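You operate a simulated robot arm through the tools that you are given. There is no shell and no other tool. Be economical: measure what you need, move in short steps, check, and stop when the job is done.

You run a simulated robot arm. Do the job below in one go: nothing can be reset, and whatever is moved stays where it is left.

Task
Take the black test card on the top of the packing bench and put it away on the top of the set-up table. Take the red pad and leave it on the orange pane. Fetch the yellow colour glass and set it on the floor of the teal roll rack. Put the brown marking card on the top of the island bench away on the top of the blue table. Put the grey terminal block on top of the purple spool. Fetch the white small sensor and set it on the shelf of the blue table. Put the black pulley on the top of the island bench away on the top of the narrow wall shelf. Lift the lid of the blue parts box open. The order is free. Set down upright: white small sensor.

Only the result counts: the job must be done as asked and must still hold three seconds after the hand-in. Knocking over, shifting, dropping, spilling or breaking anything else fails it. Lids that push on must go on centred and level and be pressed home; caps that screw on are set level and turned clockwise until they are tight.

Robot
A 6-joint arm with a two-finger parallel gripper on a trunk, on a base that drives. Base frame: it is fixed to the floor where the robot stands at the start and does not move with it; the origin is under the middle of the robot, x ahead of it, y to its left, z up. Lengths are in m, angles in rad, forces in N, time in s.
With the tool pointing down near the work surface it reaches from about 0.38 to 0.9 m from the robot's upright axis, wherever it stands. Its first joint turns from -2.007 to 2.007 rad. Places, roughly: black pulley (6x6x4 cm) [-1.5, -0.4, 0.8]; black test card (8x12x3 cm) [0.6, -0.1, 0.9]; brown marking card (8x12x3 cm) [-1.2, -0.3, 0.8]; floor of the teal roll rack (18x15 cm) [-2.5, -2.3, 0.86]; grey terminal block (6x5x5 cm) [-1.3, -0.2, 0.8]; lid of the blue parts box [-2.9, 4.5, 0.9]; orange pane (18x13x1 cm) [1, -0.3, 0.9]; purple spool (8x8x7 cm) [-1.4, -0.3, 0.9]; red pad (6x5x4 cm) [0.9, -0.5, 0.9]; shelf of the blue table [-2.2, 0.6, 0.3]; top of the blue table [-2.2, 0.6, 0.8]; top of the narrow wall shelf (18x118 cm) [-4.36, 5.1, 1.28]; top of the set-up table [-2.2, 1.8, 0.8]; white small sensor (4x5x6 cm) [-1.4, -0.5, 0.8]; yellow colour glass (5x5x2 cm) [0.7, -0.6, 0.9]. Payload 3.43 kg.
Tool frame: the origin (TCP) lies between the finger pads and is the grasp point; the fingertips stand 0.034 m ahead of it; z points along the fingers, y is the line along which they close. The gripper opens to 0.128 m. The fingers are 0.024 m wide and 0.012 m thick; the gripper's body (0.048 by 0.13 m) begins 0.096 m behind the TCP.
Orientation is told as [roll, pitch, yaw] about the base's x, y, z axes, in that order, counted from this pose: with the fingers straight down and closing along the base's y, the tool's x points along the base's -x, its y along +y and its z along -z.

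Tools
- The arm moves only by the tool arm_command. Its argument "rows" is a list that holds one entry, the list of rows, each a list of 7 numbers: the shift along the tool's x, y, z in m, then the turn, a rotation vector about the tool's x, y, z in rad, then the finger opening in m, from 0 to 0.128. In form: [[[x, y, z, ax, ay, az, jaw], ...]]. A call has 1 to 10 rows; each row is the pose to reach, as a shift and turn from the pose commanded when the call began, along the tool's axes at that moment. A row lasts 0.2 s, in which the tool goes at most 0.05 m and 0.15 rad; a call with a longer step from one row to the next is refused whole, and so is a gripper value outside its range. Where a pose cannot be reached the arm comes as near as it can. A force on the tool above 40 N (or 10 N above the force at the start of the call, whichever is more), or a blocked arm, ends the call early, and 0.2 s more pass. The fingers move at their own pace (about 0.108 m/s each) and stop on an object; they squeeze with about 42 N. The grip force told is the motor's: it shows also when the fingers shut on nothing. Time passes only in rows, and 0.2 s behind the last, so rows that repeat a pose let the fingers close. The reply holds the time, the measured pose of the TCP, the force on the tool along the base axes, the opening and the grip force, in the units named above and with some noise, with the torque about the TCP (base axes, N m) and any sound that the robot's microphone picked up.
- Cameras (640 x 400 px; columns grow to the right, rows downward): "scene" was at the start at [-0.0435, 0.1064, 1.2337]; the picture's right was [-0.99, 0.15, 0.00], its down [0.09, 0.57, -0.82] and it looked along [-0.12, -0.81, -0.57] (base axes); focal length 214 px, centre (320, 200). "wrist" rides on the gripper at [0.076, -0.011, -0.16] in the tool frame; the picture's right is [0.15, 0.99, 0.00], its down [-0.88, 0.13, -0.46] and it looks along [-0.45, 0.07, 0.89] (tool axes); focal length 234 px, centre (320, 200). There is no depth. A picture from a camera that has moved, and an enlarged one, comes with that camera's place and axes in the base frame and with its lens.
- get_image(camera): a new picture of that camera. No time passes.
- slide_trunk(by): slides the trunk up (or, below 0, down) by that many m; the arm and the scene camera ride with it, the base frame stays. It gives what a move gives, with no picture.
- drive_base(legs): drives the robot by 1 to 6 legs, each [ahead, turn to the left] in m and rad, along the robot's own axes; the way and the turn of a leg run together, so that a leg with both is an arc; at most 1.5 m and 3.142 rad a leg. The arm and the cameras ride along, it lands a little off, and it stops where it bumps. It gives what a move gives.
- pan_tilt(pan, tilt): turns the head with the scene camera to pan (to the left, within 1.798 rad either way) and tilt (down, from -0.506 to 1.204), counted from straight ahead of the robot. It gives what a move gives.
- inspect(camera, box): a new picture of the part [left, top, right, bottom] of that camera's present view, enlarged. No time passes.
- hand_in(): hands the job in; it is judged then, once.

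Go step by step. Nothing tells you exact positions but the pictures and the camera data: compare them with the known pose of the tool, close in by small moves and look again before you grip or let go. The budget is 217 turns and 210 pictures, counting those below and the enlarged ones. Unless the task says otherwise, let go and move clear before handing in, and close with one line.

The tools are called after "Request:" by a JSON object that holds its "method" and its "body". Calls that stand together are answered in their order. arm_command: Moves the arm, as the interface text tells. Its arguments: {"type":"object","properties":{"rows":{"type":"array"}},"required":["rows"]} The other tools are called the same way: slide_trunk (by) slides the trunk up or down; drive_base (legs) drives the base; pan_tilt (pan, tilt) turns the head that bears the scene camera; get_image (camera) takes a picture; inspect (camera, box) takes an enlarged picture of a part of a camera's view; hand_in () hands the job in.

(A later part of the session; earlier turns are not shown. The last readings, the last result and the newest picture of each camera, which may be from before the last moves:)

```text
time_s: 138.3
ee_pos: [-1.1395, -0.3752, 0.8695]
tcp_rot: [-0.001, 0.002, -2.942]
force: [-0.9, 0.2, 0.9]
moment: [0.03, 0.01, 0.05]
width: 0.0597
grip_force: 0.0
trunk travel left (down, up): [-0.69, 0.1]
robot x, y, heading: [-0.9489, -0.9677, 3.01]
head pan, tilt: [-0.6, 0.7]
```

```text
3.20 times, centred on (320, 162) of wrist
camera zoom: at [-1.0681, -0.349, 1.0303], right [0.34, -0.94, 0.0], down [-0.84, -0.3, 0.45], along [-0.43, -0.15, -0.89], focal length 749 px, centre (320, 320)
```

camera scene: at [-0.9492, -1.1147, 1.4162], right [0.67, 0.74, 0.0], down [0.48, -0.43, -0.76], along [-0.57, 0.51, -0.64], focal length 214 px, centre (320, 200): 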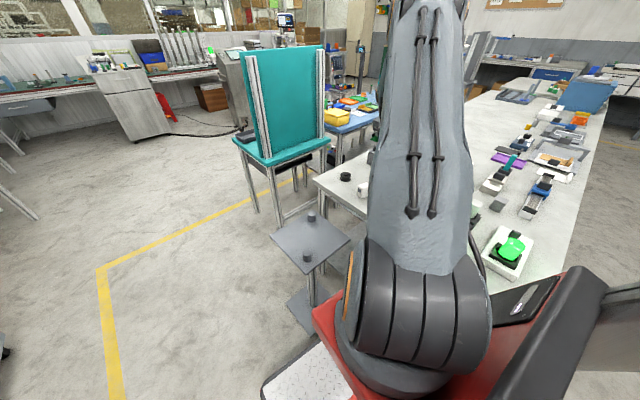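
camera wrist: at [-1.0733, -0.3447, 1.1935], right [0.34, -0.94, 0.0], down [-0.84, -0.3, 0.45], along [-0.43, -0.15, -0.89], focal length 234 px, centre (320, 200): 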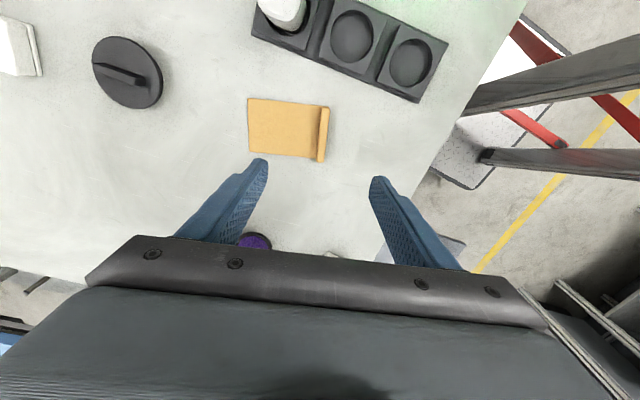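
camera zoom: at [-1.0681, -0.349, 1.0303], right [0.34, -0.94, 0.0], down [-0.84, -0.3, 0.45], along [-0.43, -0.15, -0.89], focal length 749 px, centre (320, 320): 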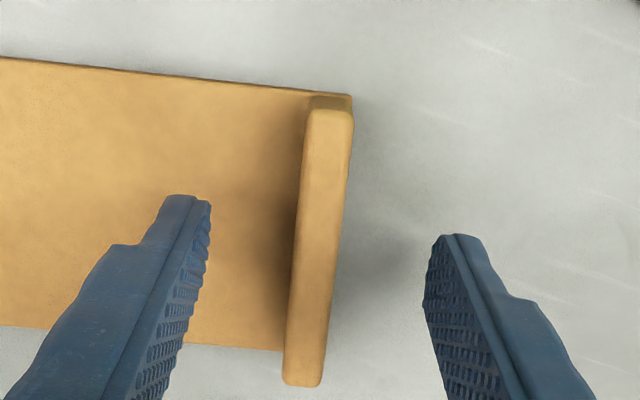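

Request:
{"method": "arm_command", "body": {"rows": [[[0, -0.002, 0.004, 0, 0, 0, 0.06], [0, -0.002, 0.008, 0, 0, 0, 0.06], [0, -0.002, 0.01, 0, 0, 0, 0.06]]]}}

```text
time_s: 139.1
ee_pos: [-1.1402, -0.372, 0.8595]
tcp_rot: [0.001, 0.001, -2.942]
force: [0.1, 0.0, 0.0]
moment: [-0.01, 0.0, -0.01]
width: 0.0599
grip_force: 0.0
trunk travel left (down, up): [-0.69, 0.1]
robot x, y, heading: [-0.9502, -0.9651, 3.008]
head pan, tilt: [-0.6, 0.7]
```

Request:
{"method": "arm_command", "body": {"rows": [[[0, 0, 0.003, 0, 0, 0, 0.06], [0, 0, 0.005, 0, 0, 0, 0.06], [0, 0, 0.005, 0, 0, 0, 0.02], [0, 0, 0.005, 0, 0, 0, 0.0], [0, 0, 0.005, 0, 0, 0, 0.0]]]}}

Request:
{"method": "inspect", "body": {"camera": "wrist", "box": [220, 100, 420, 225]}}

```text
time_s: 140.0
ee_pos: [-1.1413, -0.369, 0.8591]
tcp_rot: [-0.009, 0.003, -2.941]
force: [1.4, -2.2, 13.8]
moment: [-0.21, 0.12, 0.1]
width: 0.0112
grip_force: 42.2
trunk travel left (down, up): [-0.69, 0.1]
robot x, y, heading: [-0.9464, -0.9662, 3.005]
head pan, tilt: [-0.6, 0.7]
stopped in row 4: the force on the tool passed its limit at 44 N (the readings are from after the stop); the commanded pose is now the measured one
```

```text
3.20 times, centred on (320, 162) of wrist
camera zoom: at [-1.0704, -0.3442, 1.0192], right [0.34, -0.94, -0.01], down [-0.84, -0.31, 0.45], along [-0.43, -0.15, -0.89], focal length 749 px, centre (320, 320)
```

zoom: 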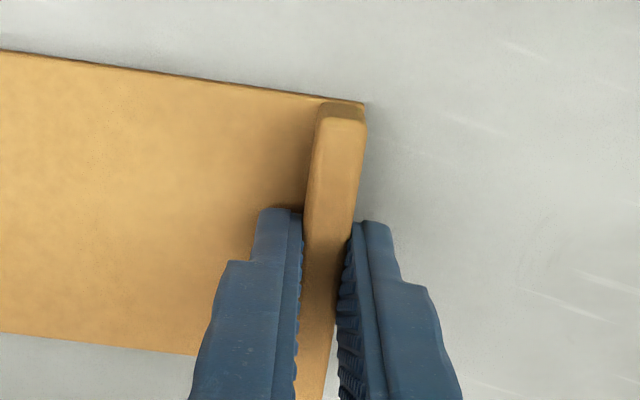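

The bar is gripped (1.1 cm). I lift it and check how it hangs.

Request:
{"method": "arm_command", "body": {"rows": [[[0, 0, -0.01, 0, 0, 0, 0], [0, 0, -0.04, 0, 0, 0, 0], [0, 0, -0.085, 0, 0, 0, 0], [0, 0, -0.13, 0, 0, 0, 0], [0, 0, -0.175, 0, 0, 0, 0], [0, 0, -0.22, 0, 0, 0, 0], [0.005, 0.044, -0.25, 0, 0, 0, 0], [0.01, 0.088, -0.25, 0, 0, 0, 0], [0.015, 0.132, -0.25, 0, 0, 0, 0], [0.0195, 0.1753, -0.25, 0, 0, 0, 0]]]}}

Request:
{"method": "get_image", "body": {"camera": "wrist"}}

```text
refused: row 7 steps farther than a row can; nothing moved
```

```text
150 pictures are left
camera wrist: at [-1.0704, -0.3442, 1.0192], right [0.34, -0.94, -0.01], down [-0.84, -0.31, 0.45], along [-0.43, -0.15, -0.89], focal length 234 px, centre (320, 200)
```

wrist: 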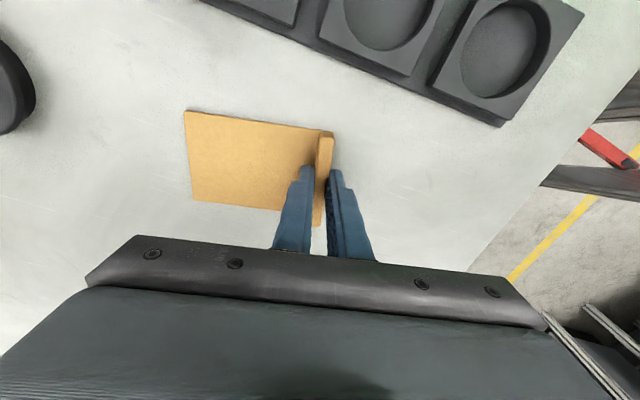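

Request:
{"method": "arm_command", "body": {"rows": [[[0, 0, -0.01, 0, 0, 0, 0], [0, 0, -0.04, 0, 0, 0, 0], [0, 0, -0.085, 0, 0, 0, 0], [0, 0, -0.13, 0, 0, 0, 0], [0, 0, -0.175, 0, 0, 0, 0], [0, 0, -0.22, 0, 0, 0, 0], [0.005, 0.044, -0.22, 0, 0, 0, 0], [0.01, 0.088, -0.22, 0, 0, 0, 0], [0.015, 0.132, -0.22, 0, 0, 0, 0], [0.0195, 0.1753, -0.22, 0, 0, 0, 0]]]}}

Request:
{"method": "get_image", "body": {"camera": "wrist"}}

```text
time_s: 142.2
ee_pos: [-1.0884, -0.5365, 1.0764]
tcp_rot: [-0.009, 0.002, -2.941]
force: [-1.1, 0.7, -0.7]
moment: [-0.06, -0.02, 0.0]
width: 0.0108
grip_force: 41.9
trunk travel left (down, up): [-0.69, 0.1]
robot x, y, heading: [-0.9509, -0.9683, 3.005]
head pan, tilt: [-0.6, 0.7]
```

```text
149 pictures are left
camera wrist: at [-1.016, -0.5124, 1.2369], right [0.34, -0.94, -0.01], down [-0.84, -0.31, 0.45], along [-0.43, -0.15, -0.89], focal length 234 px, centre (320, 200)
```

wrist: 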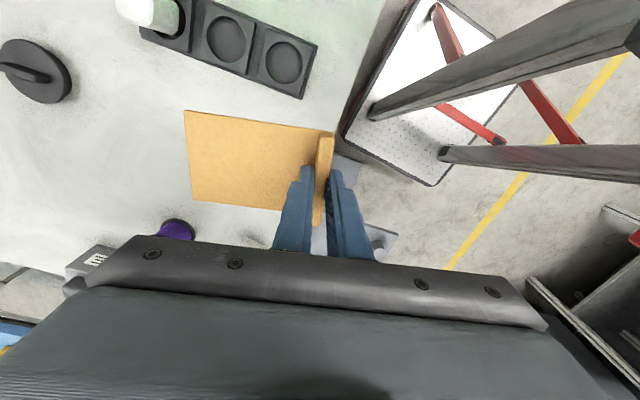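

The card is held rigidly. I drive out, round the pedestal, and north up the west aisle.

Request:
{"method": "drive_base", "body": {"legs": [[-0.45, 0], [0, 0.307], [1.24, 0], [1.24, 0], [0, -1.741], [0.9, 0]]}}

Request:
{"method": "pan_tilt", "body": {"pan": -0.5, "tilt": 0.5}}

Request:
{"method": "get_image", "body": {"camera": "scene"}}

```text
time_s: 166.0
ee_pos: [-2.5374, -0.3399, 1.0759]
tcp_rot: [-0.007, 0.002, 1.938]
force: [-0.8, 0.3, -0.6]
moment: [0.03, -0.01, 0.03]
width: 0.0106
grip_force: 41.9
trunk travel left (down, up): [-0.69, 0.1]
robot x, y, heading: [-2.9376, -0.5509, 1.611]
head pan, tilt: [-0.6, 0.7]
```

```text
time_s: 166.7
ee_pos: [-2.5375, -0.3402, 1.076]
tcp_rot: [-0.007, 0.001, 1.936]
force: [-0.2, -0.4, -1.0]
moment: [-0.01, 0.0, 0.0]
width: 0.0107
grip_force: 42.0
trunk travel left (down, up): [-0.69, 0.1]
robot x, y, heading: [-2.9341, -0.5446, 1.604]
head pan, tilt: [-0.499, 0.499]
```

```text
148 pictures are left
camera scene: at [-3.0852, -0.5604, 1.4338], right [0.89, -0.45, 0.0], down [-0.22, -0.43, -0.88], along [0.39, 0.78, -0.48], focal length 214 px, centre (320, 200)
```

scene: 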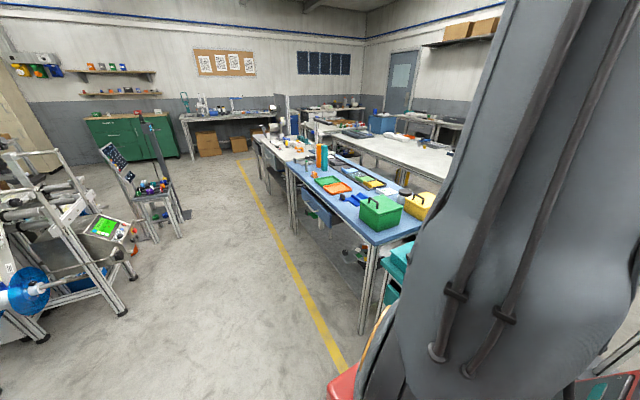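

Blue table is ahead on my right. I raise the trunk and drive alongside it.

Request:
{"method": "slide_trunk", "body": {"by": 0.09}}

Request:
{"method": "drive_base", "body": {"legs": [[0, -0.134], [1.1, 0], [0, 0.1]]}}

Request:
{"method": "pan_tilt", "body": {"pan": -1.2, "tilt": 0.7}}

Request:
{"method": "get_image", "body": {"camera": "scene"}}

Request:
{"method": "get_image", "body": {"camera": "wrist"}}

```text
time_s: 168.0
ee_pos: [-2.5371, -0.3389, 1.1675]
tcp_rot: [-0.007, 0.002, 1.936]
force: [0.8, 0.5, -0.5]
moment: [-0.03, 0.02, -0.03]
width: 0.0105
grip_force: 41.9
trunk travel left (down, up): [-0.78, 0.01]
robot x, y, heading: [-2.9383, -0.5503, 1.605]
head pan, tilt: [-0.499, 0.499]
```

```text
time_s: 174.6
ee_pos: [-2.4495, 0.7152, 1.1666]
tcp_rot: [-0.009, 0.001, 1.934]
force: [0.1, 0.2, -0.4]
moment: [0.02, 0.04, 0.01]
width: 0.0108
grip_force: 42.1
trunk travel left (down, up): [-0.78, 0.01]
robot x, y, heading: [-2.847, 0.508, 1.607]
head pan, tilt: [-0.499, 0.499]
```

```text
time_s: 175.6
ee_pos: [-2.4492, 0.7148, 1.1672]
tcp_rot: [-0.006, 0.001, 1.934]
force: [-0.3, 0.1, -0.1]
moment: [-0.04, 0.02, -0.03]
width: 0.0106
grip_force: 41.5
trunk travel left (down, up): [-0.78, 0.01]
robot x, y, heading: [-2.8517, 0.5103, 1.599]
head pan, tilt: [-1.201, 0.7]
```

```text
147 pictures are left
camera scene: at [-2.9594, 0.4218, 1.5061], right [0.39, -0.92, 0.0], down [-0.59, -0.25, -0.77], along [0.7, 0.3, -0.64], focal length 214 px, centre (320, 200)
```

scene: 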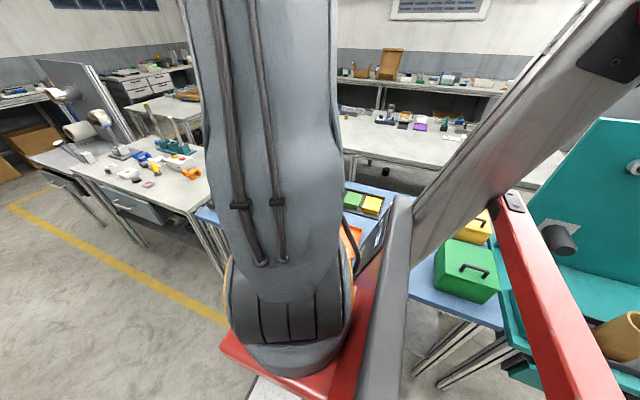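

```text
146 pictures are left
camera wrist: at [-2.4128, 0.6472, 1.327], right [-0.87, -0.49, -0.01], down [-0.44, 0.78, 0.45], along [-0.22, 0.4, -0.89], focal length 234 px, centre (320, 200)
```

wrist: 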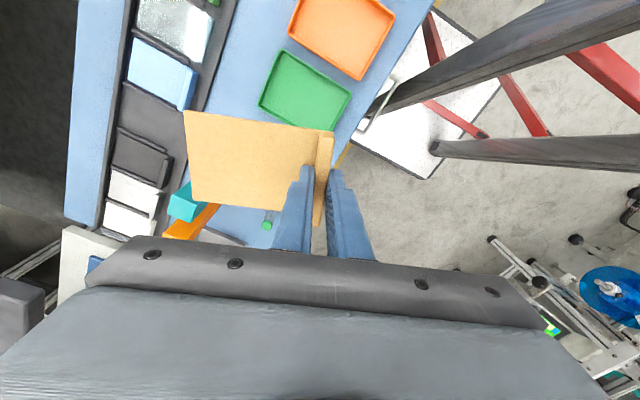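

The arm hides most of the table. I swing it to the front so that the head camera can survey the blue table for a free spot.

Request:
{"method": "arm_command", "body": {"rows": [[[-0.0446, 0.0071, 0, 0, 0, -0.1, 0], [-0.0882, 0.0186, 0, 0, 0, -0.2, 0], [-0.1304, 0.0345, 0, 0, 0, -0.3, 0], [-0.1709, 0.0544, 0, 0, 0, -0.4, 0], [-0.2092, 0.0783, 0, 0, 0, -0.5, 0], [-0.2448, 0.106, 0, 0, 0, -0.6, 0], [-0.2776, 0.137, 0, 0, 0, -0.7, 0], [-0.3072, 0.1711, 0, 0, 0, -0.8, 0], [-0.3331, 0.208, 0, 0, 0, -0.9, 0], [-0.3553, 0.2473, 0, 0, 0, -1.0, 0]]]}}

Request:
{"method": "pan_tilt", "body": {"pan": -1.5, "tilt": 0.7}}

Request:
{"method": "get_image", "body": {"camera": "scene"}}

```text
time_s: 177.8
ee_pos: [-2.804, 0.9591, 1.1684]
tcp_rot: [-0.005, 0.008, 2.934]
force: [0.0, -0.5, 0.4]
moment: [-0.03, 0.02, 0.01]
width: 0.0104
grip_force: 41.8
trunk travel left (down, up): [-0.78, 0.01]
robot x, y, heading: [-2.8507, 0.5057, 1.603]
head pan, tilt: [-1.201, 0.7]
```

```text
time_s: 178.6
ee_pos: [-2.8033, 0.9586, 1.1694]
tcp_rot: [-0.004, 0.007, 2.934]
force: [0.6, 0.5, -0.1]
moment: [-0.05, 0.0, 0.03]
width: 0.0108
grip_force: 42.0
trunk travel left (down, up): [-0.78, 0.01]
robot x, y, heading: [-2.8485, 0.5055, 1.602]
head pan, tilt: [-1.499, 0.7]
```

```text
145 pictures are left
camera scene: at [-2.9532, 0.3973, 1.5061], right [0.1, -0.99, 0.0], down [-0.64, -0.07, -0.76], along [0.76, 0.08, -0.64], focal length 214 px, centre (320, 200)
```

scene: 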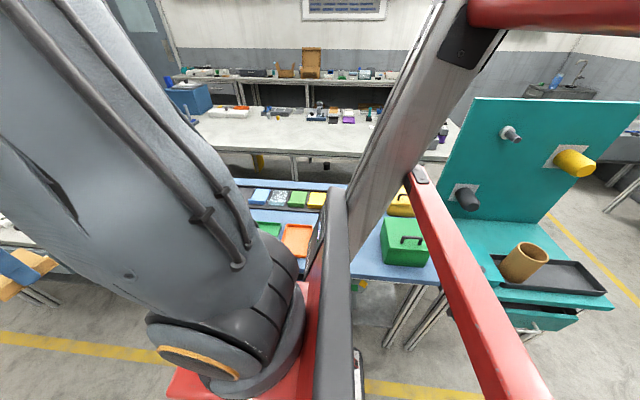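

The mast blocks this angle. I back up a little and look along the table.

Request:
{"method": "drive_base", "body": {"legs": [[-0.5, 0]]}}

Request:
{"method": "pan_tilt", "body": {"pan": -0.9, "tilt": 0.7}}

Request:
{"method": "get_image", "body": {"camera": "scene"}}

```text
time_s: 181.7
ee_pos: [-2.7889, 0.4349, 1.168]
tcp_rot: [-0.003, 0.006, 2.945]
force: [0.8, 0.4, -0.4]
moment: [-0.02, 0.0, 0.01]
width: 0.0104
grip_force: 41.6
trunk travel left (down, up): [-0.78, 0.01]
robot x, y, heading: [-2.8283, -0.0167, 1.614]
head pan, tilt: [-1.499, 0.7]
```

```text
time_s: 182.7
ee_pos: [-2.7888, 0.4346, 1.1678]
tcp_rot: [-0.003, 0.006, 2.946]
force: [-0.1, -1.4, -0.8]
moment: [-0.01, 0.0, 0.03]
width: 0.0109
grip_force: 42.0
trunk travel left (down, up): [-0.78, 0.01]
robot x, y, heading: [-2.8287, -0.014, 1.612]
head pan, tilt: [-0.901, 0.7]
```

```text
144 pictures are left
camera scene: at [-2.9525, -0.0826, 1.5061], right [0.65, -0.76, 0.0], down [-0.49, -0.42, -0.76], along [0.58, 0.5, -0.64], focal length 214 px, centre (320, 200)
```

scene: 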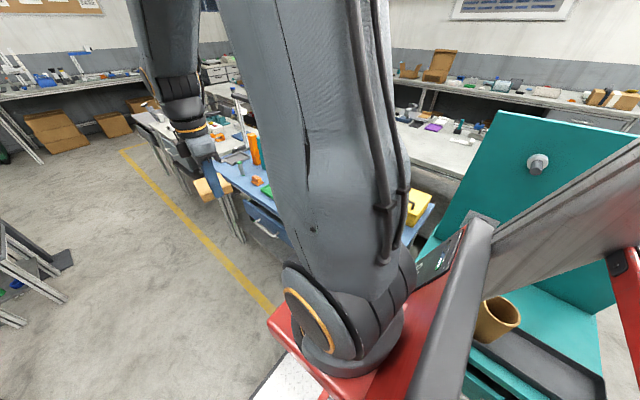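

I return forward, and swing the arm right while turning the tool so the wrist camera looks outward across the table.

Request:
{"method": "drive_base", "body": {"legs": [[0.5, 0]]}}

Request:
{"method": "arm_command", "body": {"rows": [[[0.045, -0.0026, 0, 0, 0, 0.148, 0], [0.0901, -0.0008, 0, 0, 0, 0.296, 0], [0.1348, 0.0056, 0, 0, 0, 0.444, 0], [0.1786, 0.0164, 0, 0, 0, 0.592, 0], [0.2211, 0.0316, 0, 0, 0, 0.74, 0], [0.2619, 0.0509, 0, 0, 0, 0.888, 0], [0.3006, 0.0741, 0, 0, 0, 1.036, 0], [0.3368, 0.1011, 0, 0, 0, 1.184, 0], [0.37, 0.1316, 0, 0, 0, 1.332, 0], [0.4001, 0.1653, 0, 0, 0, 1.48, 0]]]}}

Request:
{"method": "arm_command", "body": {"rows": [[[0, 0, 0, 0, 0, 0.148, 0], [0, 0, 0, 0, 0, 0.296, 0], [0, 0, 0, 0, 0, 0.444, 0], [0, 0, 0, 0, 0, 0.592, 0], [0, 0, 0, 0, 0, 0.74, 0], [0, 0, 0, 0, 0, 0.888, 0]]]}}

Request:
{"method": "get_image", "body": {"camera": "wrist"}}

```text
time_s: 185.6
ee_pos: [-2.8083, 0.9315, 1.1684]
tcp_rot: [-0.004, 0.008, 2.942]
force: [-0.3, 0.3, -0.5]
moment: [-0.01, 0.01, 0.0]
width: 0.0107
grip_force: 41.7
trunk travel left (down, up): [-0.78, 0.01]
robot x, y, heading: [-2.8462, 0.4794, 1.608]
head pan, tilt: [-0.901, 0.7]
```

```text
time_s: 187.8
ee_pos: [-2.4461, 0.6929, 1.1691]
tcp_rot: [-0.007, -0.001, 1.459]
force: [-0.8, 0.5, -0.5]
moment: [0.0, 0.01, 0.0]
width: 0.0109
grip_force: 41.9
trunk travel left (down, up): [-0.78, 0.01]
robot x, y, heading: [-2.8477, 0.4804, 1.611]
head pan, tilt: [-0.901, 0.7]
```

```text
time_s: 189.2
ee_pos: [-2.4483, 0.6926, 1.1694]
tcp_rot: [-0.002, -0.006, 0.573]
force: [0.0, -0.1, 0.3]
moment: [0.02, 0.01, 0.05]
width: 0.0107
grip_force: 42.3
trunk travel left (down, up): [-0.78, 0.01]
robot x, y, heading: [-2.8492, 0.4804, 1.61]
head pan, tilt: [-0.901, 0.7]
```

```text
143 pictures are left
camera wrist: at [-2.5065, 0.6418, 1.3301], right [-0.66, 0.75, 0.0], down [0.67, 0.59, 0.46], along [0.35, 0.3, -0.89], focal length 234 px, centre (320, 200)
```

wrist: 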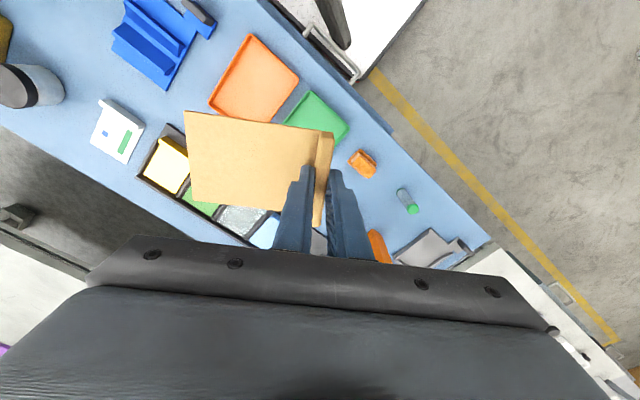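

I found a likely free patch around (-2.31,0.87), hidden by the card now. I turn the tool to see it.

Request:
{"method": "arm_command", "body": {"rows": [[[0, 0, 0, 0, 0, 0.143, 0], [0, 0, 0, 0, 0, 0.286, 0], [0, 0, 0, 0, 0, 0.43, 0], [0, 0, 0, 0, 0, 0.573, 0], [0, 0, 0, 0, 0, 0.7, 0]]]}}

Request:
{"method": "get_image", "body": {"camera": "wrist"}}

```text
time_s: 190.4
ee_pos: [-2.4473, 0.6903, 1.1696]
tcp_rot: [0.002, -0.006, -0.127]
force: [-0.1, 1.0, -0.3]
moment: [0.02, 0.05, -0.01]
width: 0.0106
grip_force: 42.0
trunk travel left (down, up): [-0.78, 0.01]
robot x, y, heading: [-2.8481, 0.482, 1.612]
head pan, tilt: [-0.901, 0.7]
```

```text
142 pictures are left
camera wrist: at [-2.5261, 0.6898, 1.3306], right [-0.02, 1.0, 0.0], down [0.89, 0.02, 0.46], along [0.46, 0.01, -0.89], focal length 234 px, centre (320, 200)
```

wrist: 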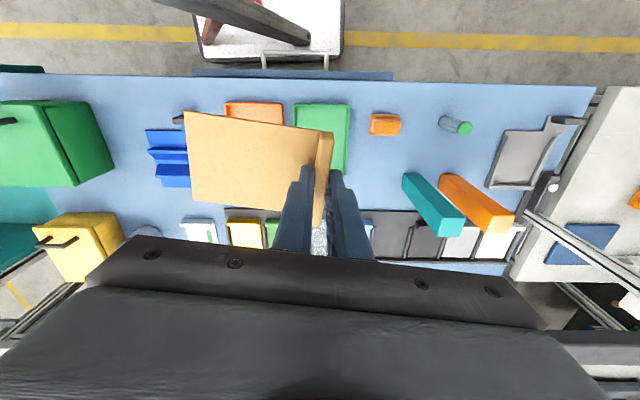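

There's a free patch at ≈(-2.32,0.832), clear of green tray, orange item, teal bar and black tray. I turn the tool so the card lies along x and move above it.

Request:
{"method": "arm_command", "body": {"rows": [[[-0.0057, 0.015, 0, 0, 0, -0.149, 0], [-0.0113, 0.03, 0, 0, 0, -0.298, 0], [-0.017, 0.045, 0, 0, 0, -0.447, 0], [-0.0227, 0.06, 0, 0, 0, -0.596, 0], [-0.0284, 0.075, 0, 0, 0, -0.745, 0], [-0.034, 0.09, 0, 0, 0, -0.894, 0], [-0.0397, 0.105, 0, 0, 0, -1.043, 0], [-0.0454, 0.12, 0, 0, 0, -1.192, 0], [-0.051, 0.135, 0, 0, 0, -1.341, 0], [-0.0567, 0.15, 0, 0, 0, -1.49, 0]]]}}

Request:
{"method": "arm_command", "body": {"rows": [[[0, 0, 0.04, 0, 0, -0.1, 0], [0, 0, 0.08, 0, 0, -0.208, 0], [0, 0, 0.12, 0, 0, -0.208, 0]]]}}

Request:
{"method": "get_image", "body": {"camera": "wrist"}}

```text
time_s: 192.6
ee_pos: [-2.3748, 0.8312, 1.1717]
tcp_rot: [-0.008, -0.003, 1.367]
force: [0.1, -0.1, -0.2]
moment: [0.02, -0.02, 0.01]
width: 0.0106
grip_force: 42.5
trunk travel left (down, up): [-0.78, 0.01]
robot x, y, heading: [-2.8528, 0.4811, 1.613]
head pan, tilt: [-0.901, 0.7]
```

```text
time_s: 193.4
ee_pos: [-2.3761, 0.8336, 1.0493]
tcp_rot: [-0.007, -0.003, 1.574]
force: [-0.8, 0.5, -0.7]
moment: [0.04, -0.01, 0.01]
width: 0.0106
grip_force: 42.1
trunk travel left (down, up): [-0.78, 0.01]
robot x, y, heading: [-2.8498, 0.4814, 1.609]
head pan, tilt: [-0.901, 0.7]
```

```text
141 pictures are left
camera wrist: at [-2.3646, 0.7574, 1.2099], right [-0.99, -0.15, -0.01], down [-0.14, 0.88, 0.46], along [-0.06, 0.45, -0.89], focal length 234 px, centre (320, 200)
```

wrist: 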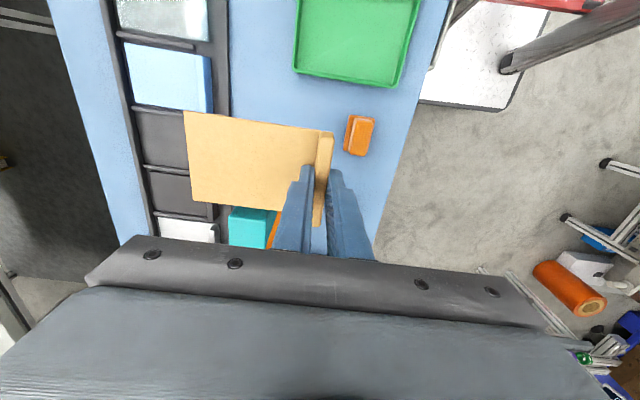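

Margins all round are ≥2.5 cm. I lower to near the table.

Request:
{"method": "arm_command", "body": {"rows": [[[0.005, 0, 0.045, 0, 0, 0, 0], [0.005, 0, 0.09, 0, 0, 0, 0], [0.005, 0, 0.135, 0, 0, 0, 0], [0.005, 0, 0.16, 0, 0, 0, 0]]]}}

Request:
{"method": "get_image", "body": {"camera": "wrist"}}

```text
time_s: 194.4
ee_pos: [-2.3721, 0.829, 0.8905]
tcp_rot: [-0.007, -0.001, 1.571]
force: [0.0, -0.7, 0.0]
moment: [0.03, 0.01, 0.0]
width: 0.0106
grip_force: 42.1
trunk travel left (down, up): [-0.78, 0.01]
robot x, y, heading: [-2.8484, 0.4814, 1.612]
head pan, tilt: [-0.901, 0.7]
```

```text
140 pictures are left
camera wrist: at [-2.3617, 0.753, 1.0504], right [-0.99, -0.15, -0.01], down [-0.14, 0.88, 0.46], along [-0.06, 0.45, -0.89], focal length 234 px, centre (320, 200)
```

wrist: 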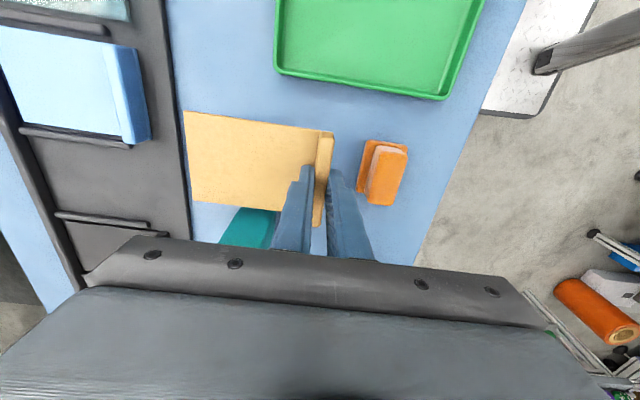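

Request:
{"method": "arm_command", "body": {"rows": [[[0.005, 0.004, 0.012, 0, 0, 0, 0], [0.005, 0.004, 0.022, 0, 0, 0, 0], [0.005, 0.004, 0.028, 0, 0, 0, 0]]]}}

```text
time_s: 195.2
ee_pos: [-2.3737, 0.824, 0.8632]
tcp_rot: [-0.01, -0.002, 1.572]
force: [0.3, -0.2, -0.6]
moment: [-0.01, 0.02, 0.01]
width: 0.0104
grip_force: 42.3
trunk travel left (down, up): [-0.78, 0.01]
robot x, y, heading: [-2.8497, 0.481, 1.613]
head pan, tilt: [-0.901, 0.7]
```

Request:
{"method": "arm_command", "body": {"rows": [[[0, 0, 0.004, 0, 0, 0, 0], [0, 0, 0.008, 0, 0, 0, 0], [0, 0, 0.011, 0, 0, 0, 0]]]}}

```text
time_s: 196.0
ee_pos: [-2.3736, 0.8233, 0.8525]
tcp_rot: [-0.007, -0.003, 1.572]
force: [0.5, -1.1, -0.3]
moment: [0.0, -0.02, -0.02]
width: 0.0105
grip_force: 42.3
trunk travel left (down, up): [-0.78, 0.01]
robot x, y, heading: [-2.8522, 0.4814, 1.613]
head pan, tilt: [-0.901, 0.7]
```

Request:
{"method": "arm_command", "body": {"rows": [[[0, 0, 0.004, 0, 0, 0, 0], [0, 0, 0.008, 0, 0, 0, 0], [0, 0, 0.011, 0, 0, 0, 0]]]}}

Request:
{"method": "inspect", "body": {"camera": "wrist", "box": [160, 90, 420, 252]}}

```text
time_s: 196.8
ee_pos: [-2.374, 0.8229, 0.8426]
tcp_rot: [-0.007, -0.002, 1.573]
force: [0.2, -0.1, -0.9]
moment: [0.0, 0.04, -0.01]
width: 0.0109
grip_force: 42.0
trunk travel left (down, up): [-0.78, 0.01]
robot x, y, heading: [-2.8518, 0.4826, 1.611]
head pan, tilt: [-0.901, 0.7]
```

```text
2.46 times, centred on (290, 171) of wrist
camera zoom: at [-2.3639, 0.7476, 1.0023], right [-0.99, -0.15, -0.01], down [-0.14, 0.88, 0.46], along [-0.06, 0.45, -0.89], focal length 576 px, centre (394, 271)
```

zoom: 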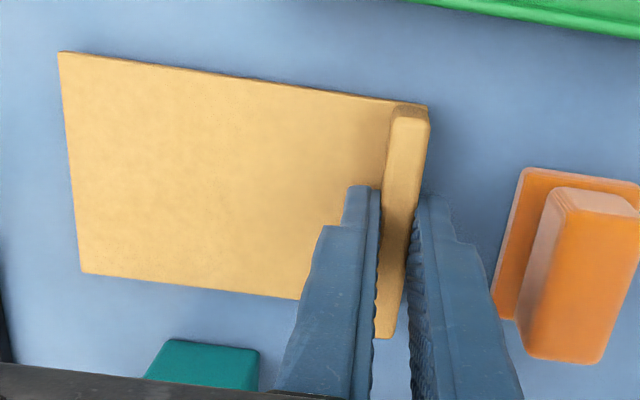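

Request:
{"method": "arm_command", "body": {"rows": [[[0, 0, 0.003, 0, 0, 0, 0], [0, 0, 0.006, 0, 0, 0, 0], [0, 0, 0.009, 0, 0, 0, 0]]]}}

```text
time_s: 197.5
ee_pos: [-2.3735, 0.8243, 0.8381]
tcp_rot: [-0.01, -0.003, 1.574]
force: [-6.1, -4.2, 23.4]
moment: [-0.35, 0.34, -0.02]
width: 0.0109
grip_force: 42.0
trunk travel left (down, up): [-0.78, 0.01]
robot x, y, heading: [-2.8499, 0.4825, 1.613]
head pan, tilt: [-0.901, 0.7]
stopped in row 3: the force on the tool passed its limit at 44 N (the readings are from after the stop); the commanded pose is now the measured one
```

Contact with the table. I relieve, open, and rise.

Request:
{"method": "arm_command", "body": {"rows": [[[0, 0, -0.002, 0, 0, 0, 0], [0, 0, -0.002, 0, 0, 0, 0.025], [0, 0, -0.002, 0, 0, 0, 0.03], [0, 0, -0.015, 0, 0, 0, 0.03], [0, 0, -0.055, 0, 0, 0, 0.03], [0, 0, -0.1, 0, 0, 0, 0.03], [0, 0, -0.145, 0, 0, 0, 0.03], [0, 0, -0.19, 0, 0, 0, 0.03]]]}}

Request:
{"method": "get_image", "body": {"camera": "wrist"}}

```text
time_s: 199.3
ee_pos: [-2.3753, 0.8229, 1.0265]
tcp_rot: [-0.009, -0.002, 1.573]
force: [0.1, -0.2, 0.3]
moment: [-0.03, 0.04, -0.04]
width: 0.03
grip_force: 0.0
trunk travel left (down, up): [-0.78, 0.01]
robot x, y, heading: [-2.8548, 0.4792, 1.616]
head pan, tilt: [-0.901, 0.7]
```

```text
138 pictures are left
camera wrist: at [-2.3645, 0.7474, 1.1871], right [-0.99, -0.15, -0.01], down [-0.14, 0.88, 0.46], along [-0.06, 0.45, -0.89], focal length 234 px, centre (320, 200)
```

wrist: 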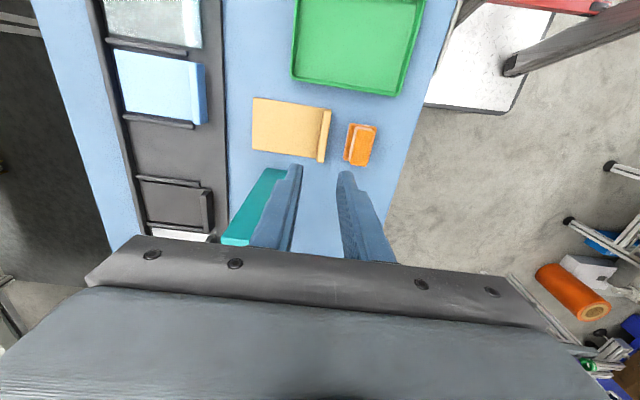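

Brown card is placed. I tuck the arm in and drive back to the island for the white sensor.

Request:
{"method": "arm_command", "body": {"rows": [[[0.0, 0.0, -0.045, 0, 0, 0, 0.05], [0, 0, -0.09, 0, 0, 0, 0.05], [0.02, 0.028, -0.12, 0, 0, 0, 0.08], [0.041, 0.057, -0.14, 0, 0, 0, 0.08], [0.062, 0.085, -0.14, 0, 0, 0, 0.08], [0.082, 0.114, -0.14, 0, 0, 0, 0.08]]]}}

Request:
{"method": "drive_base", "body": {"legs": [[0, -0.045], [-0.95, 0], [-0.95, 0], [0, 1.735], [-1.2, 0], [-1.187, 0]]}}

Request:
{"method": "drive_base", "body": {"legs": [[0, -0.306]]}}

```text
time_s: 200.7
ee_pos: [-2.4893, 0.7411, 1.1638]
tcp_rot: [-0.008, -0.002, 1.571]
force: [-0.2, 0.4, 0.9]
moment: [0.0, 0.05, 0.03]
width: 0.0803
grip_force: 0.0
trunk travel left (down, up): [-0.78, 0.01]
robot x, y, heading: [-2.8499, 0.4788, 1.609]
head pan, tilt: [-0.901, 0.7]
```

```text
time_s: 220.3
ee_pos: [-2.0466, -0.8159, 1.1661]
tcp_rot: [-0.007, -0.004, -2.919]
force: [0.1, 0.3, -0.1]
moment: [-0.02, 0.02, -0.02]
width: 0.08
grip_force: 0.1
trunk travel left (down, up): [-0.78, 0.01]
robot x, y, heading: [-1.7153, -1.1095, -2.877]
head pan, tilt: [-0.901, 0.7]
stopped in leg 5: the robot was blocked; the commanded pose is now the measured one
```

```text
time_s: 221.7
ee_pos: [-1.9432, -0.7312, 1.165]
tcp_rot: [-0.008, -0.001, 3.065]
force: [0.2, -0.1, 0.1]
moment: [-0.01, 0.04, 0.01]
width: 0.0801
grip_force: 0.1
trunk travel left (down, up): [-0.78, 0.01]
robot x, y, heading: [-1.7115, -1.109, 3.103]
head pan, tilt: [-0.901, 0.7]
```

I bumped something near the pedestal. I look before moving again.

Request:
{"method": "pan_tilt", "body": {"pan": -1.79, "tilt": 0.9}}

Request:
{"method": "get_image", "body": {"camera": "scene"}}

Request:
{"method": "get_image", "body": {"camera": "wrist"}}

```text
time_s: 222.8
ee_pos: [-1.9439, -0.7308, 1.1646]
tcp_rot: [-0.009, -0.001, 3.064]
force: [0.4, 0.3, 0.0]
moment: [-0.02, 0.02, -0.01]
width: 0.0798
grip_force: 0.1
trunk travel left (down, up): [-0.78, 0.01]
robot x, y, heading: [-1.7146, -1.116, 3.104]
head pan, tilt: [-1.791, 0.901]
```

```text
137 pictures are left
camera scene: at [-1.5884, -1.2378, 1.49], right [0.97, -0.26, 0.0], down [-0.2, -0.76, -0.62], along [0.16, 0.6, -0.78], focal length 214 px, centre (320, 200)
```

scene: 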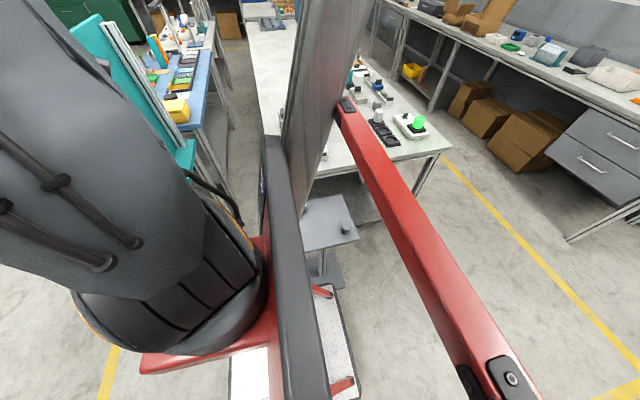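

```text
136 pictures are left
camera wrist: at [-1.8673, -0.7266, 1.3246], right [0.07, -1.0, -0.01], down [-0.89, -0.07, 0.46], along [-0.46, -0.02, -0.89], focal length 234 px, centre (320, 200)
```

wrist: 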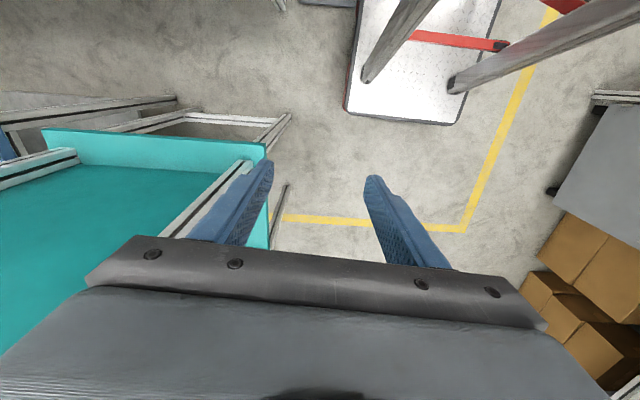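

The pedestal and its knobs are where they were, so it was only a touch stop. I pull forward, pass it with more room to the south, and approach facing north.

Request:
{"method": "drive_base", "body": {"legs": [[0.35, 0], [0, -0.27], [-1.15, 0]]}}

Request:
{"method": "pan_tilt", "body": {"pan": -0.7, "tilt": 0.7}}

Request:
{"method": "get_image", "body": {"camera": "scene"}}

```text
time_s: 231.4
ee_pos: [-1.1012, -1.0328, 1.1642]
tcp_rot: [-0.008, -0.002, 2.772]
force: [-0.5, 0.1, 0.9]
moment: [-0.01, 0.0, 0.0]
width: 0.0801
grip_force: 0.1
trunk travel left (down, up): [-0.78, 0.01]
robot x, y, heading: [-0.9908, -1.4642, 2.808]
head pan, tilt: [-1.791, 0.901]
```

```text
time_s: 232.8
ee_pos: [-1.1025, -1.0324, 1.1645]
tcp_rot: [-0.007, -0.002, 2.773]
force: [0.8, -0.2, 0.0]
moment: [0.0, -0.03, 0.0]
width: 0.08
grip_force: 0.0
trunk travel left (down, up): [-0.78, 0.01]
robot x, y, heading: [-0.9907, -1.4619, 2.804]
head pan, tilt: [-0.7, 0.7]
```

```text
135 pictures are left
camera scene: at [-0.9899, -1.6116, 1.5061], right [0.86, 0.51, 0.0], down [0.33, -0.55, -0.76], along [-0.39, 0.66, -0.64], focal length 214 px, centre (320, 200)
```

scene: 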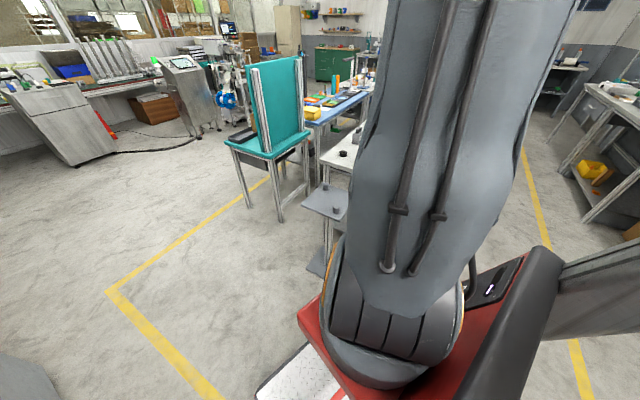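

Request:
{"method": "drive_base", "body": {"legs": [[0, -1.3], [0.48, 0]]}}

Request:
{"method": "pan_tilt", "body": {"pan": 0.7, "tilt": 0.8}}

Request:
{"method": "get_image", "body": {"camera": "scene"}}

```text
time_s: 238.8
ee_pos: [-0.6001, -0.7412, 1.1647]
tcp_rot: [-0.008, -0.003, 1.507]
force: [-0.1, -0.3, 0.8]
moment: [0.02, -0.07, -0.05]
width: 0.0799
grip_force: 0.0
trunk travel left (down, up): [-0.78, 0.01]
robot x, y, heading: [-0.9759, -0.9752, 1.546]
head pan, tilt: [-0.7, 0.7]
```

```text
time_s: 240.3
ee_pos: [-0.6012, -0.7425, 1.1647]
tcp_rot: [-0.01, -0.002, 1.509]
force: [0.0, 0.2, 0.0]
moment: [0.0, 0.02, 0.01]
width: 0.0802
grip_force: 0.0
trunk travel left (down, up): [-0.78, 0.01]
robot x, y, heading: [-0.9772, -0.9805, 1.547]
head pan, tilt: [0.7, 0.799]
```

```text
134 pictures are left
camera scene: at [-1.2216, -1.0219, 1.4979], right [0.78, 0.62, 0.0], down [0.45, -0.56, -0.7], along [-0.44, 0.54, -0.72], focal length 214 px, centre (320, 200)
```

scene: 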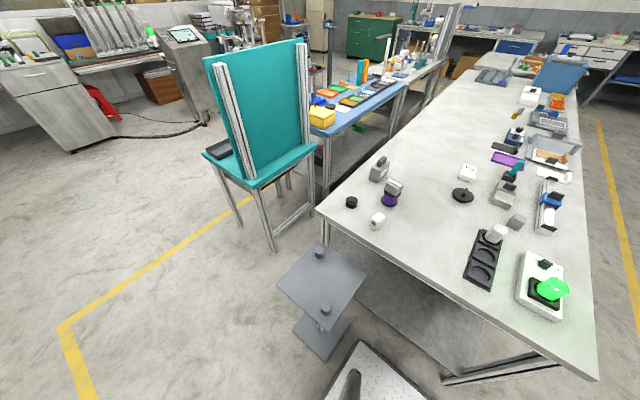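

Clear view now: sensor at the island's south edge, pulley next to it. For the shelf I will need a nearly horizontal tool, so I swing the arm left with the tool's x axis turned outward.

Request:
{"method": "pan_tilt", "body": {"pan": 1.5, "tilt": 0.8}}

Request:
{"method": "arm_command", "body": {"rows": [[[-0.0347, 0.0278, 0, 0, 0, -0.149, 0.1], [-0.0664, 0.059, 0, 0, 0, -0.298, 0.1], [-0.0948, 0.0932, 0, 0, 0, -0.447, 0.1], [-0.1197, 0.1301, 0, 0, 0, -0.596, 0.1], [-0.1408, 0.1692, 0, 0, 0, -0.745, 0.1], [-0.1578, 0.2103, 0, 0, 0, -0.894, 0.1], [-0.1708, 0.2529, 0, 0, 0, -1.043, 0.1], [-0.1793, 0.2965, 0, 0, 0, -1.192, 0.1], [-0.1835, 0.3408, 0, 0, 0, -1.341, 0.1], [-0.1833, 0.3853, 0, 0, 0, -1.49, 0.1]]]}}

Request:
{"method": "arm_command", "body": {"rows": [[[-0.0437, 0.0083, 0, 0, 0, -0.149, 0.1], [-0.0864, 0.0208, 0, 0, 0, -0.298, 0.1], [-0.1276, 0.0376, 0, 0, 0, -0.447, 0.1], [-0.167, 0.0584, 0, 0, 0, -0.596, 0.1], [-0.204, 0.083, 0, 0, 0, -0.745, 0.1], [-0.2384, 0.1112, 0, 0, 0, -0.894, 0.1], [-0.2608, 0.133, 0, 0, 0, -1.043, 0.1], [-0.2608, 0.133, 0, 0, 0, -1.192, 0.1], [-0.2608, 0.133, 0, 0, 0, -1.341, 0.1], [-0.2608, 0.133, 0, 0, 0, -1.49, 0.1]]]}}

Request:
{"method": "get_image", "body": {"camera": "wrist"}}

```text
time_s: 241.5
ee_pos: [-0.6, -0.7422, 1.1649]
tcp_rot: [-0.008, 0.0, 1.508]
force: [-0.9, -0.3, -0.9]
moment: [-0.01, 0.02, 0.02]
width: 0.0797
grip_force: 0.1
trunk travel left (down, up): [-0.78, 0.01]
robot x, y, heading: [-0.977, -0.979, 1.548]
head pan, tilt: [1.499, 0.799]
```

```text
time_s: 243.7
ee_pos: [-0.9722, -0.535, 1.1654]
tcp_rot: [-0.004, 0.01, 3.0]
force: [0.1, 0.2, -0.5]
moment: [0.04, 0.02, -0.01]
width: 0.0999
grip_force: 0.1
trunk travel left (down, up): [-0.78, 0.01]
robot x, y, heading: [-0.9794, -0.9744, 1.542]
head pan, tilt: [1.499, 0.799]
```

```text
time_s: 245.9
ee_pos: [-1.2502, -0.6283, 1.1577]
tcp_rot: [0.008, 0.004, -1.792]
force: [-0.4, -0.2, -0.2]
moment: [0.0, -0.02, 0.0]
width: 0.1
grip_force: 0.0
trunk travel left (down, up): [-0.78, 0.01]
robot x, y, heading: [-0.9766, -0.976, 1.547]
head pan, tilt: [1.499, 0.799]
```

```text
133 pictures are left
camera wrist: at [-1.2461, -0.5521, 1.3179], right [1.0, -0.07, 0.01], down [-0.07, -0.89, 0.45], along [-0.03, -0.45, -0.89], focal length 234 px, centre (320, 200)
```

wrist: 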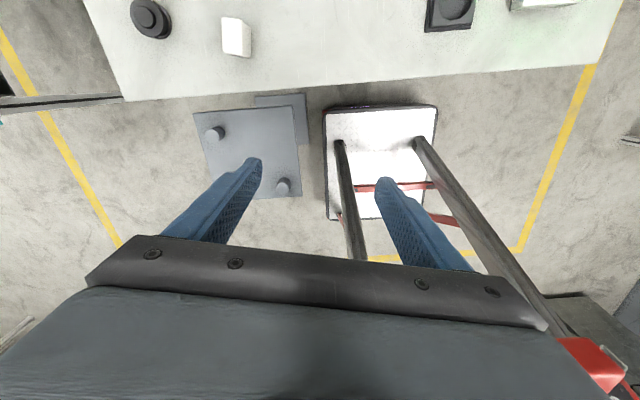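

Sensor is axis-aligned at ≈(-1.372,-0.479). I go to a pre-grasp with the tool tilted 60° pointing north.

Request:
{"method": "arm_command", "body": {"rows": [[[0.0021, -0.0161, 0.031, 0.01, 0.131, -0.0173, 0.08], [0.0043, -0.0322, 0.062, 0.02, 0.262, -0.0345, 0.08], [0.0064, -0.0483, 0.093, 0.03, 0.393, -0.0518, 0.08], [0.0086, -0.0645, 0.124, 0.04, 0.524, -0.069, 0.08], [0.0107, -0.0806, 0.155, 0.05, 0.655, -0.0863, 0.08], [0.0128, -0.0967, 0.186, 0.06, 0.786, -0.1035, 0.08], [0.015, -0.1128, 0.217, 0.07, 0.917, -0.1208, 0.08], [0.0171, -0.1289, 0.248, 0.08, 1.048, -0.138, 0.08]]]}}

Request:
{"method": "get_image", "body": {"camera": "wrist"}}

Request:
{"method": "get_image", "body": {"camera": "scene"}}

```text
time_s: 247.7
ee_pos: [-1.3714, -0.5811, 0.9105]
tcp_rot: [0.017, 1.055, -1.627]
force: [0.5, 0.3, 0.5]
moment: [-0.01, -0.03, 0.02]
width: 0.0799
grip_force: 0.1
trunk travel left (down, up): [-0.78, 0.01]
robot x, y, heading: [-0.9779, -0.9769, 1.547]
head pan, tilt: [1.499, 0.799]
```

```text
132 pictures are left
camera wrist: at [-1.3906, -0.6808, 1.0567], right [0.99, 0.0, 0.14], down [0.07, -0.84, -0.54], along [0.11, 0.54, -0.83], focal length 234 px, centre (320, 200)
```

wrist: 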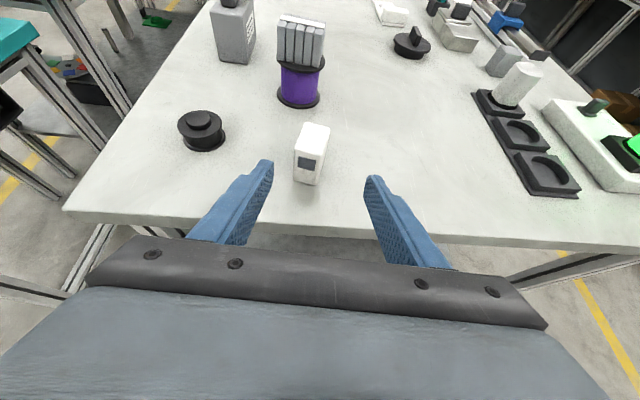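

```text
131 pictures are left
camera scene: at [-1.2511, -1.0772, 1.498], right [0.1, 1.0, 0.0], down [0.71, -0.07, -0.7], along [-0.69, 0.07, -0.72], focal length 214 px, centre (320, 200)
```

scene: 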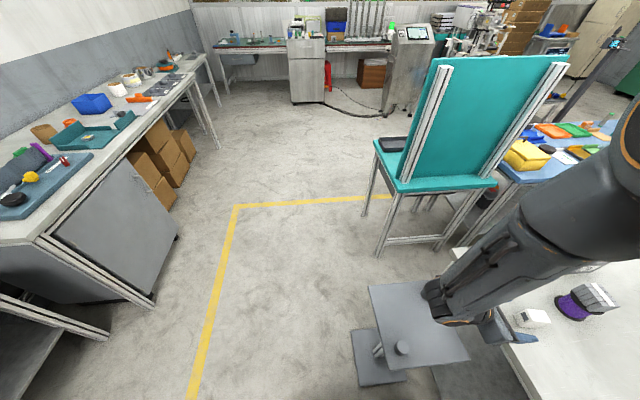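

Lined up well. I advance most of the way and check.

Request:
{"method": "arm_command", "body": {"rows": [[[0.0007, -0.0088, 0.035, 0, 0, 0, 0.08], [0.0014, -0.0088, 0.07, 0, 0, 0, 0.08]]]}}

Request:
{"method": "inspect", "body": {"camera": "wrist", "box": [220, 100, 420, 225]}}

```text
time_s: 248.3
ee_pos: [-1.378, -0.5224, 0.8748]
tcp_rot: [0.018, 1.055, -1.627]
force: [-0.5, -0.6, -0.3]
moment: [-0.01, -0.02, -0.01]
width: 0.0798
grip_force: 0.1
trunk travel left (down, up): [-0.78, 0.01]
robot x, y, heading: [-0.9789, -0.9776, 1.539]
head pan, tilt: [1.499, 0.799]
```

```text
3.20 times, centred on (320, 162) of wrist
camera zoom: at [-1.3969, -0.6233, 1.0203], right [0.99, 0.0, 0.14], down [0.08, -0.84, -0.54], along [0.11, 0.54, -0.83], focal length 749 px, centre (320, 320)
```

zoom: 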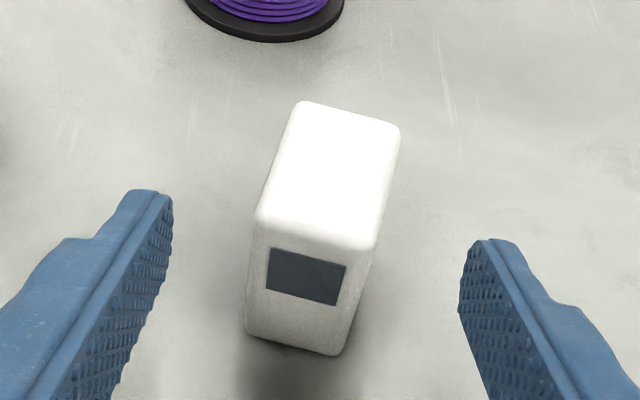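

Sensor is yawed about −0.21 rad; I turn the tool by −0.16 about the vertical, then advance and close.

Request:
{"method": "arm_command", "body": {"rows": [[[0, 0, 0, -0.07, 0, 0.04, 0.08], [0, 0, 0, -0.139, 0, 0.079, 0.08], [0.002, 0.0012, 0.03, -0.139, 0, 0.079, 0.08], [0.0039, 0.0024, 0.0573, -0.139, 0, 0.079, 0.08]]]}}

Request:
{"method": "inspect", "body": {"camera": "wrist", "box": [220, 100, 420, 225]}}

```text
time_s: 249.3
ee_pos: [-1.3693, -0.4696, 0.8487]
tcp_rot: [0.019, 1.055, -1.787]
force: [0.5, -0.4, -0.3]
moment: [0.0, 0.0, -0.03]
width: 0.0801
grip_force: 0.1
trunk travel left (down, up): [-0.78, 0.01]
robot x, y, heading: [-0.9783, -0.9814, 1.543]
head pan, tilt: [1.499, 0.799]
```

```text
3.20 times, centred on (320, 162) of wrist
camera zoom: at [-1.4045, -0.5663, 0.9952], right [0.98, -0.16, 0.14], down [-0.06, -0.84, -0.54], along [0.2, 0.52, -0.83], focal length 749 px, centre (320, 320)
```

zoom: 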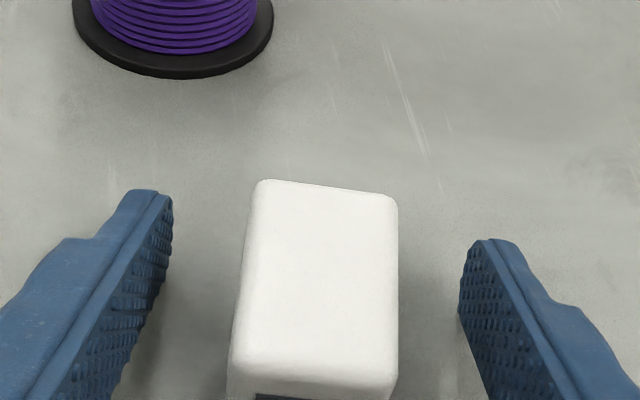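

Request:
{"method": "arm_command", "body": {"rows": [[[0, 0, 0, 0, 0, 0, 0.05], [0, 0, 0, 0, 0, 0, 0.02], [0, 0, 0, 0, 0, 0, 0.0], [0, 0, 0, 0, 0, 0, 0.0], [0.026, 0, -0.015, 0, 0, 0, 0], [0.06, 0, -0.035, 0, 0, 0, 0]]]}}

Request:
{"method": "get_image", "body": {"camera": "wrist"}}

```text
time_s: 250.7
ee_pos: [-1.3713, -0.4721, 0.9191]
tcp_rot: [0.019, 1.055, -1.784]
force: [-0.4, 0.1, -1.1]
moment: [0.0, 0.0, 0.02]
width: 0.0316
grip_force: 41.7
trunk travel left (down, up): [-0.78, 0.01]
robot x, y, heading: [-0.9746, -0.9772, 1.546]
head pan, tilt: [1.499, 0.799]
```

```text
128 pictures are left
camera wrist: at [-1.4072, -0.5677, 1.064], right [0.98, -0.16, 0.14], down [-0.06, -0.84, -0.54], along [0.2, 0.52, -0.83], focal length 234 px, centre (320, 200)
```

wrist: 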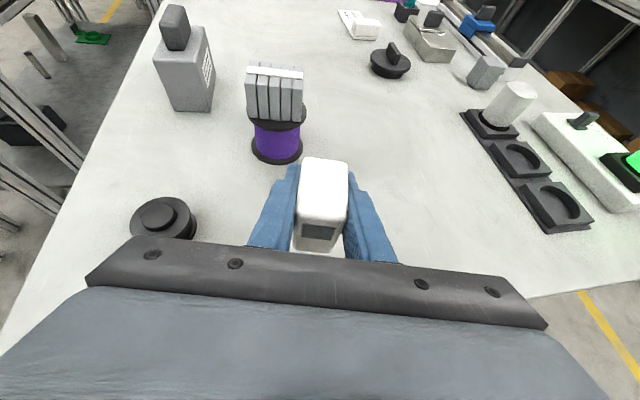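

The sensor is held upright. I raise it, back out from the island and drive west.

Request:
{"method": "arm_command", "body": {"rows": [[[0.043, 0, -0.025, 0, 0, 0, 0], [0.085, 0, -0.049, 0, 0, 0, 0], [0.12, 0, -0.068, 0, 0, 0, 0]]]}}

Request:
{"method": "drive_base", "body": {"legs": [[-0.5, 0], [0, 1.6], [1.12, 0], [1.12, 0]]}}

```text
time_s: 251.5
ee_pos: [-1.3717, -0.4717, 1.0571]
tcp_rot: [0.022, 1.054, -1.784]
force: [-0.3, 0.6, -0.6]
moment: [-0.01, -0.05, -0.04]
width: 0.0314
grip_force: 41.6
trunk travel left (down, up): [-0.78, 0.01]
robot x, y, heading: [-0.9755, -0.9755, 1.549]
head pan, tilt: [1.499, 0.799]
```

```text
time_s: 268.9
ee_pos: [-3.7236, -1.8768, 1.0575]
tcp_rot: [0.019, 1.056, -0.202]
force: [0.1, 0.1, -1.6]
moment: [0.03, 0.02, -0.02]
width: 0.0316
grip_force: 41.6
trunk travel left (down, up): [-0.78, 0.01]
robot x, y, heading: [-3.2243, -1.4787, 3.13]
head pan, tilt: [1.499, 0.799]
```

Request:
{"method": "drive_base", "body": {"legs": [[0, -1.56], [0.85, 0], [0.85, 0], [0, -1.57]]}}

Request:
{"method": "pan_tilt", "body": {"pan": 0.0, "tilt": 0.5}}

Request:
{"method": "get_image", "body": {"camera": "scene"}}

```text
time_s: 285.1
ee_pos: [-2.7795, 0.6399, 1.058]
tcp_rot: [0.019, 1.053, 2.998]
force: [0.6, -0.4, -1.3]
moment: [0.0, 0.0, 0.01]
width: 0.0316
grip_force: 41.6
trunk travel left (down, up): [-0.78, 0.01]
robot x, y, heading: [-3.2535, 0.2055, 0.04]
head pan, tilt: [1.499, 0.799]
```

```text
time_s: 286.7
ee_pos: [-2.7793, 0.6394, 1.0573]
tcp_rot: [0.018, 1.054, 2.998]
force: [0.2, 0.0, -1.3]
moment: [0.0, 0.02, -0.01]
width: 0.0313
grip_force: 42.5
trunk travel left (down, up): [-0.78, 0.01]
robot x, y, heading: [-3.2562, 0.2124, 0.046]
head pan, tilt: [0.0, 0.499]
```

```text
127 pictures are left
camera scene: at [-3.2809, 0.4019, 1.5238], right [0.05, -1.0, 0.0], down [-0.48, -0.02, -0.88], along [0.88, 0.04, -0.48], focal length 214 px, centre (320, 200)
```

scene: 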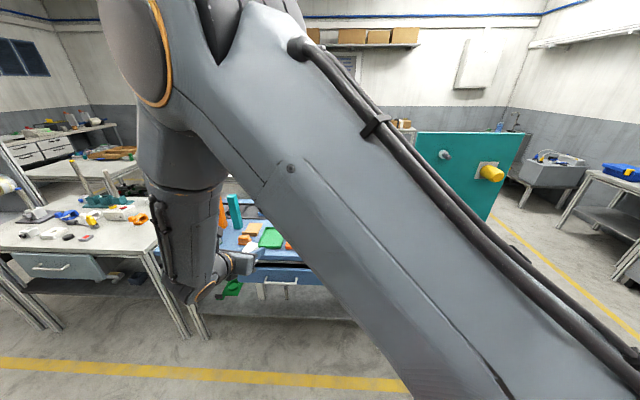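

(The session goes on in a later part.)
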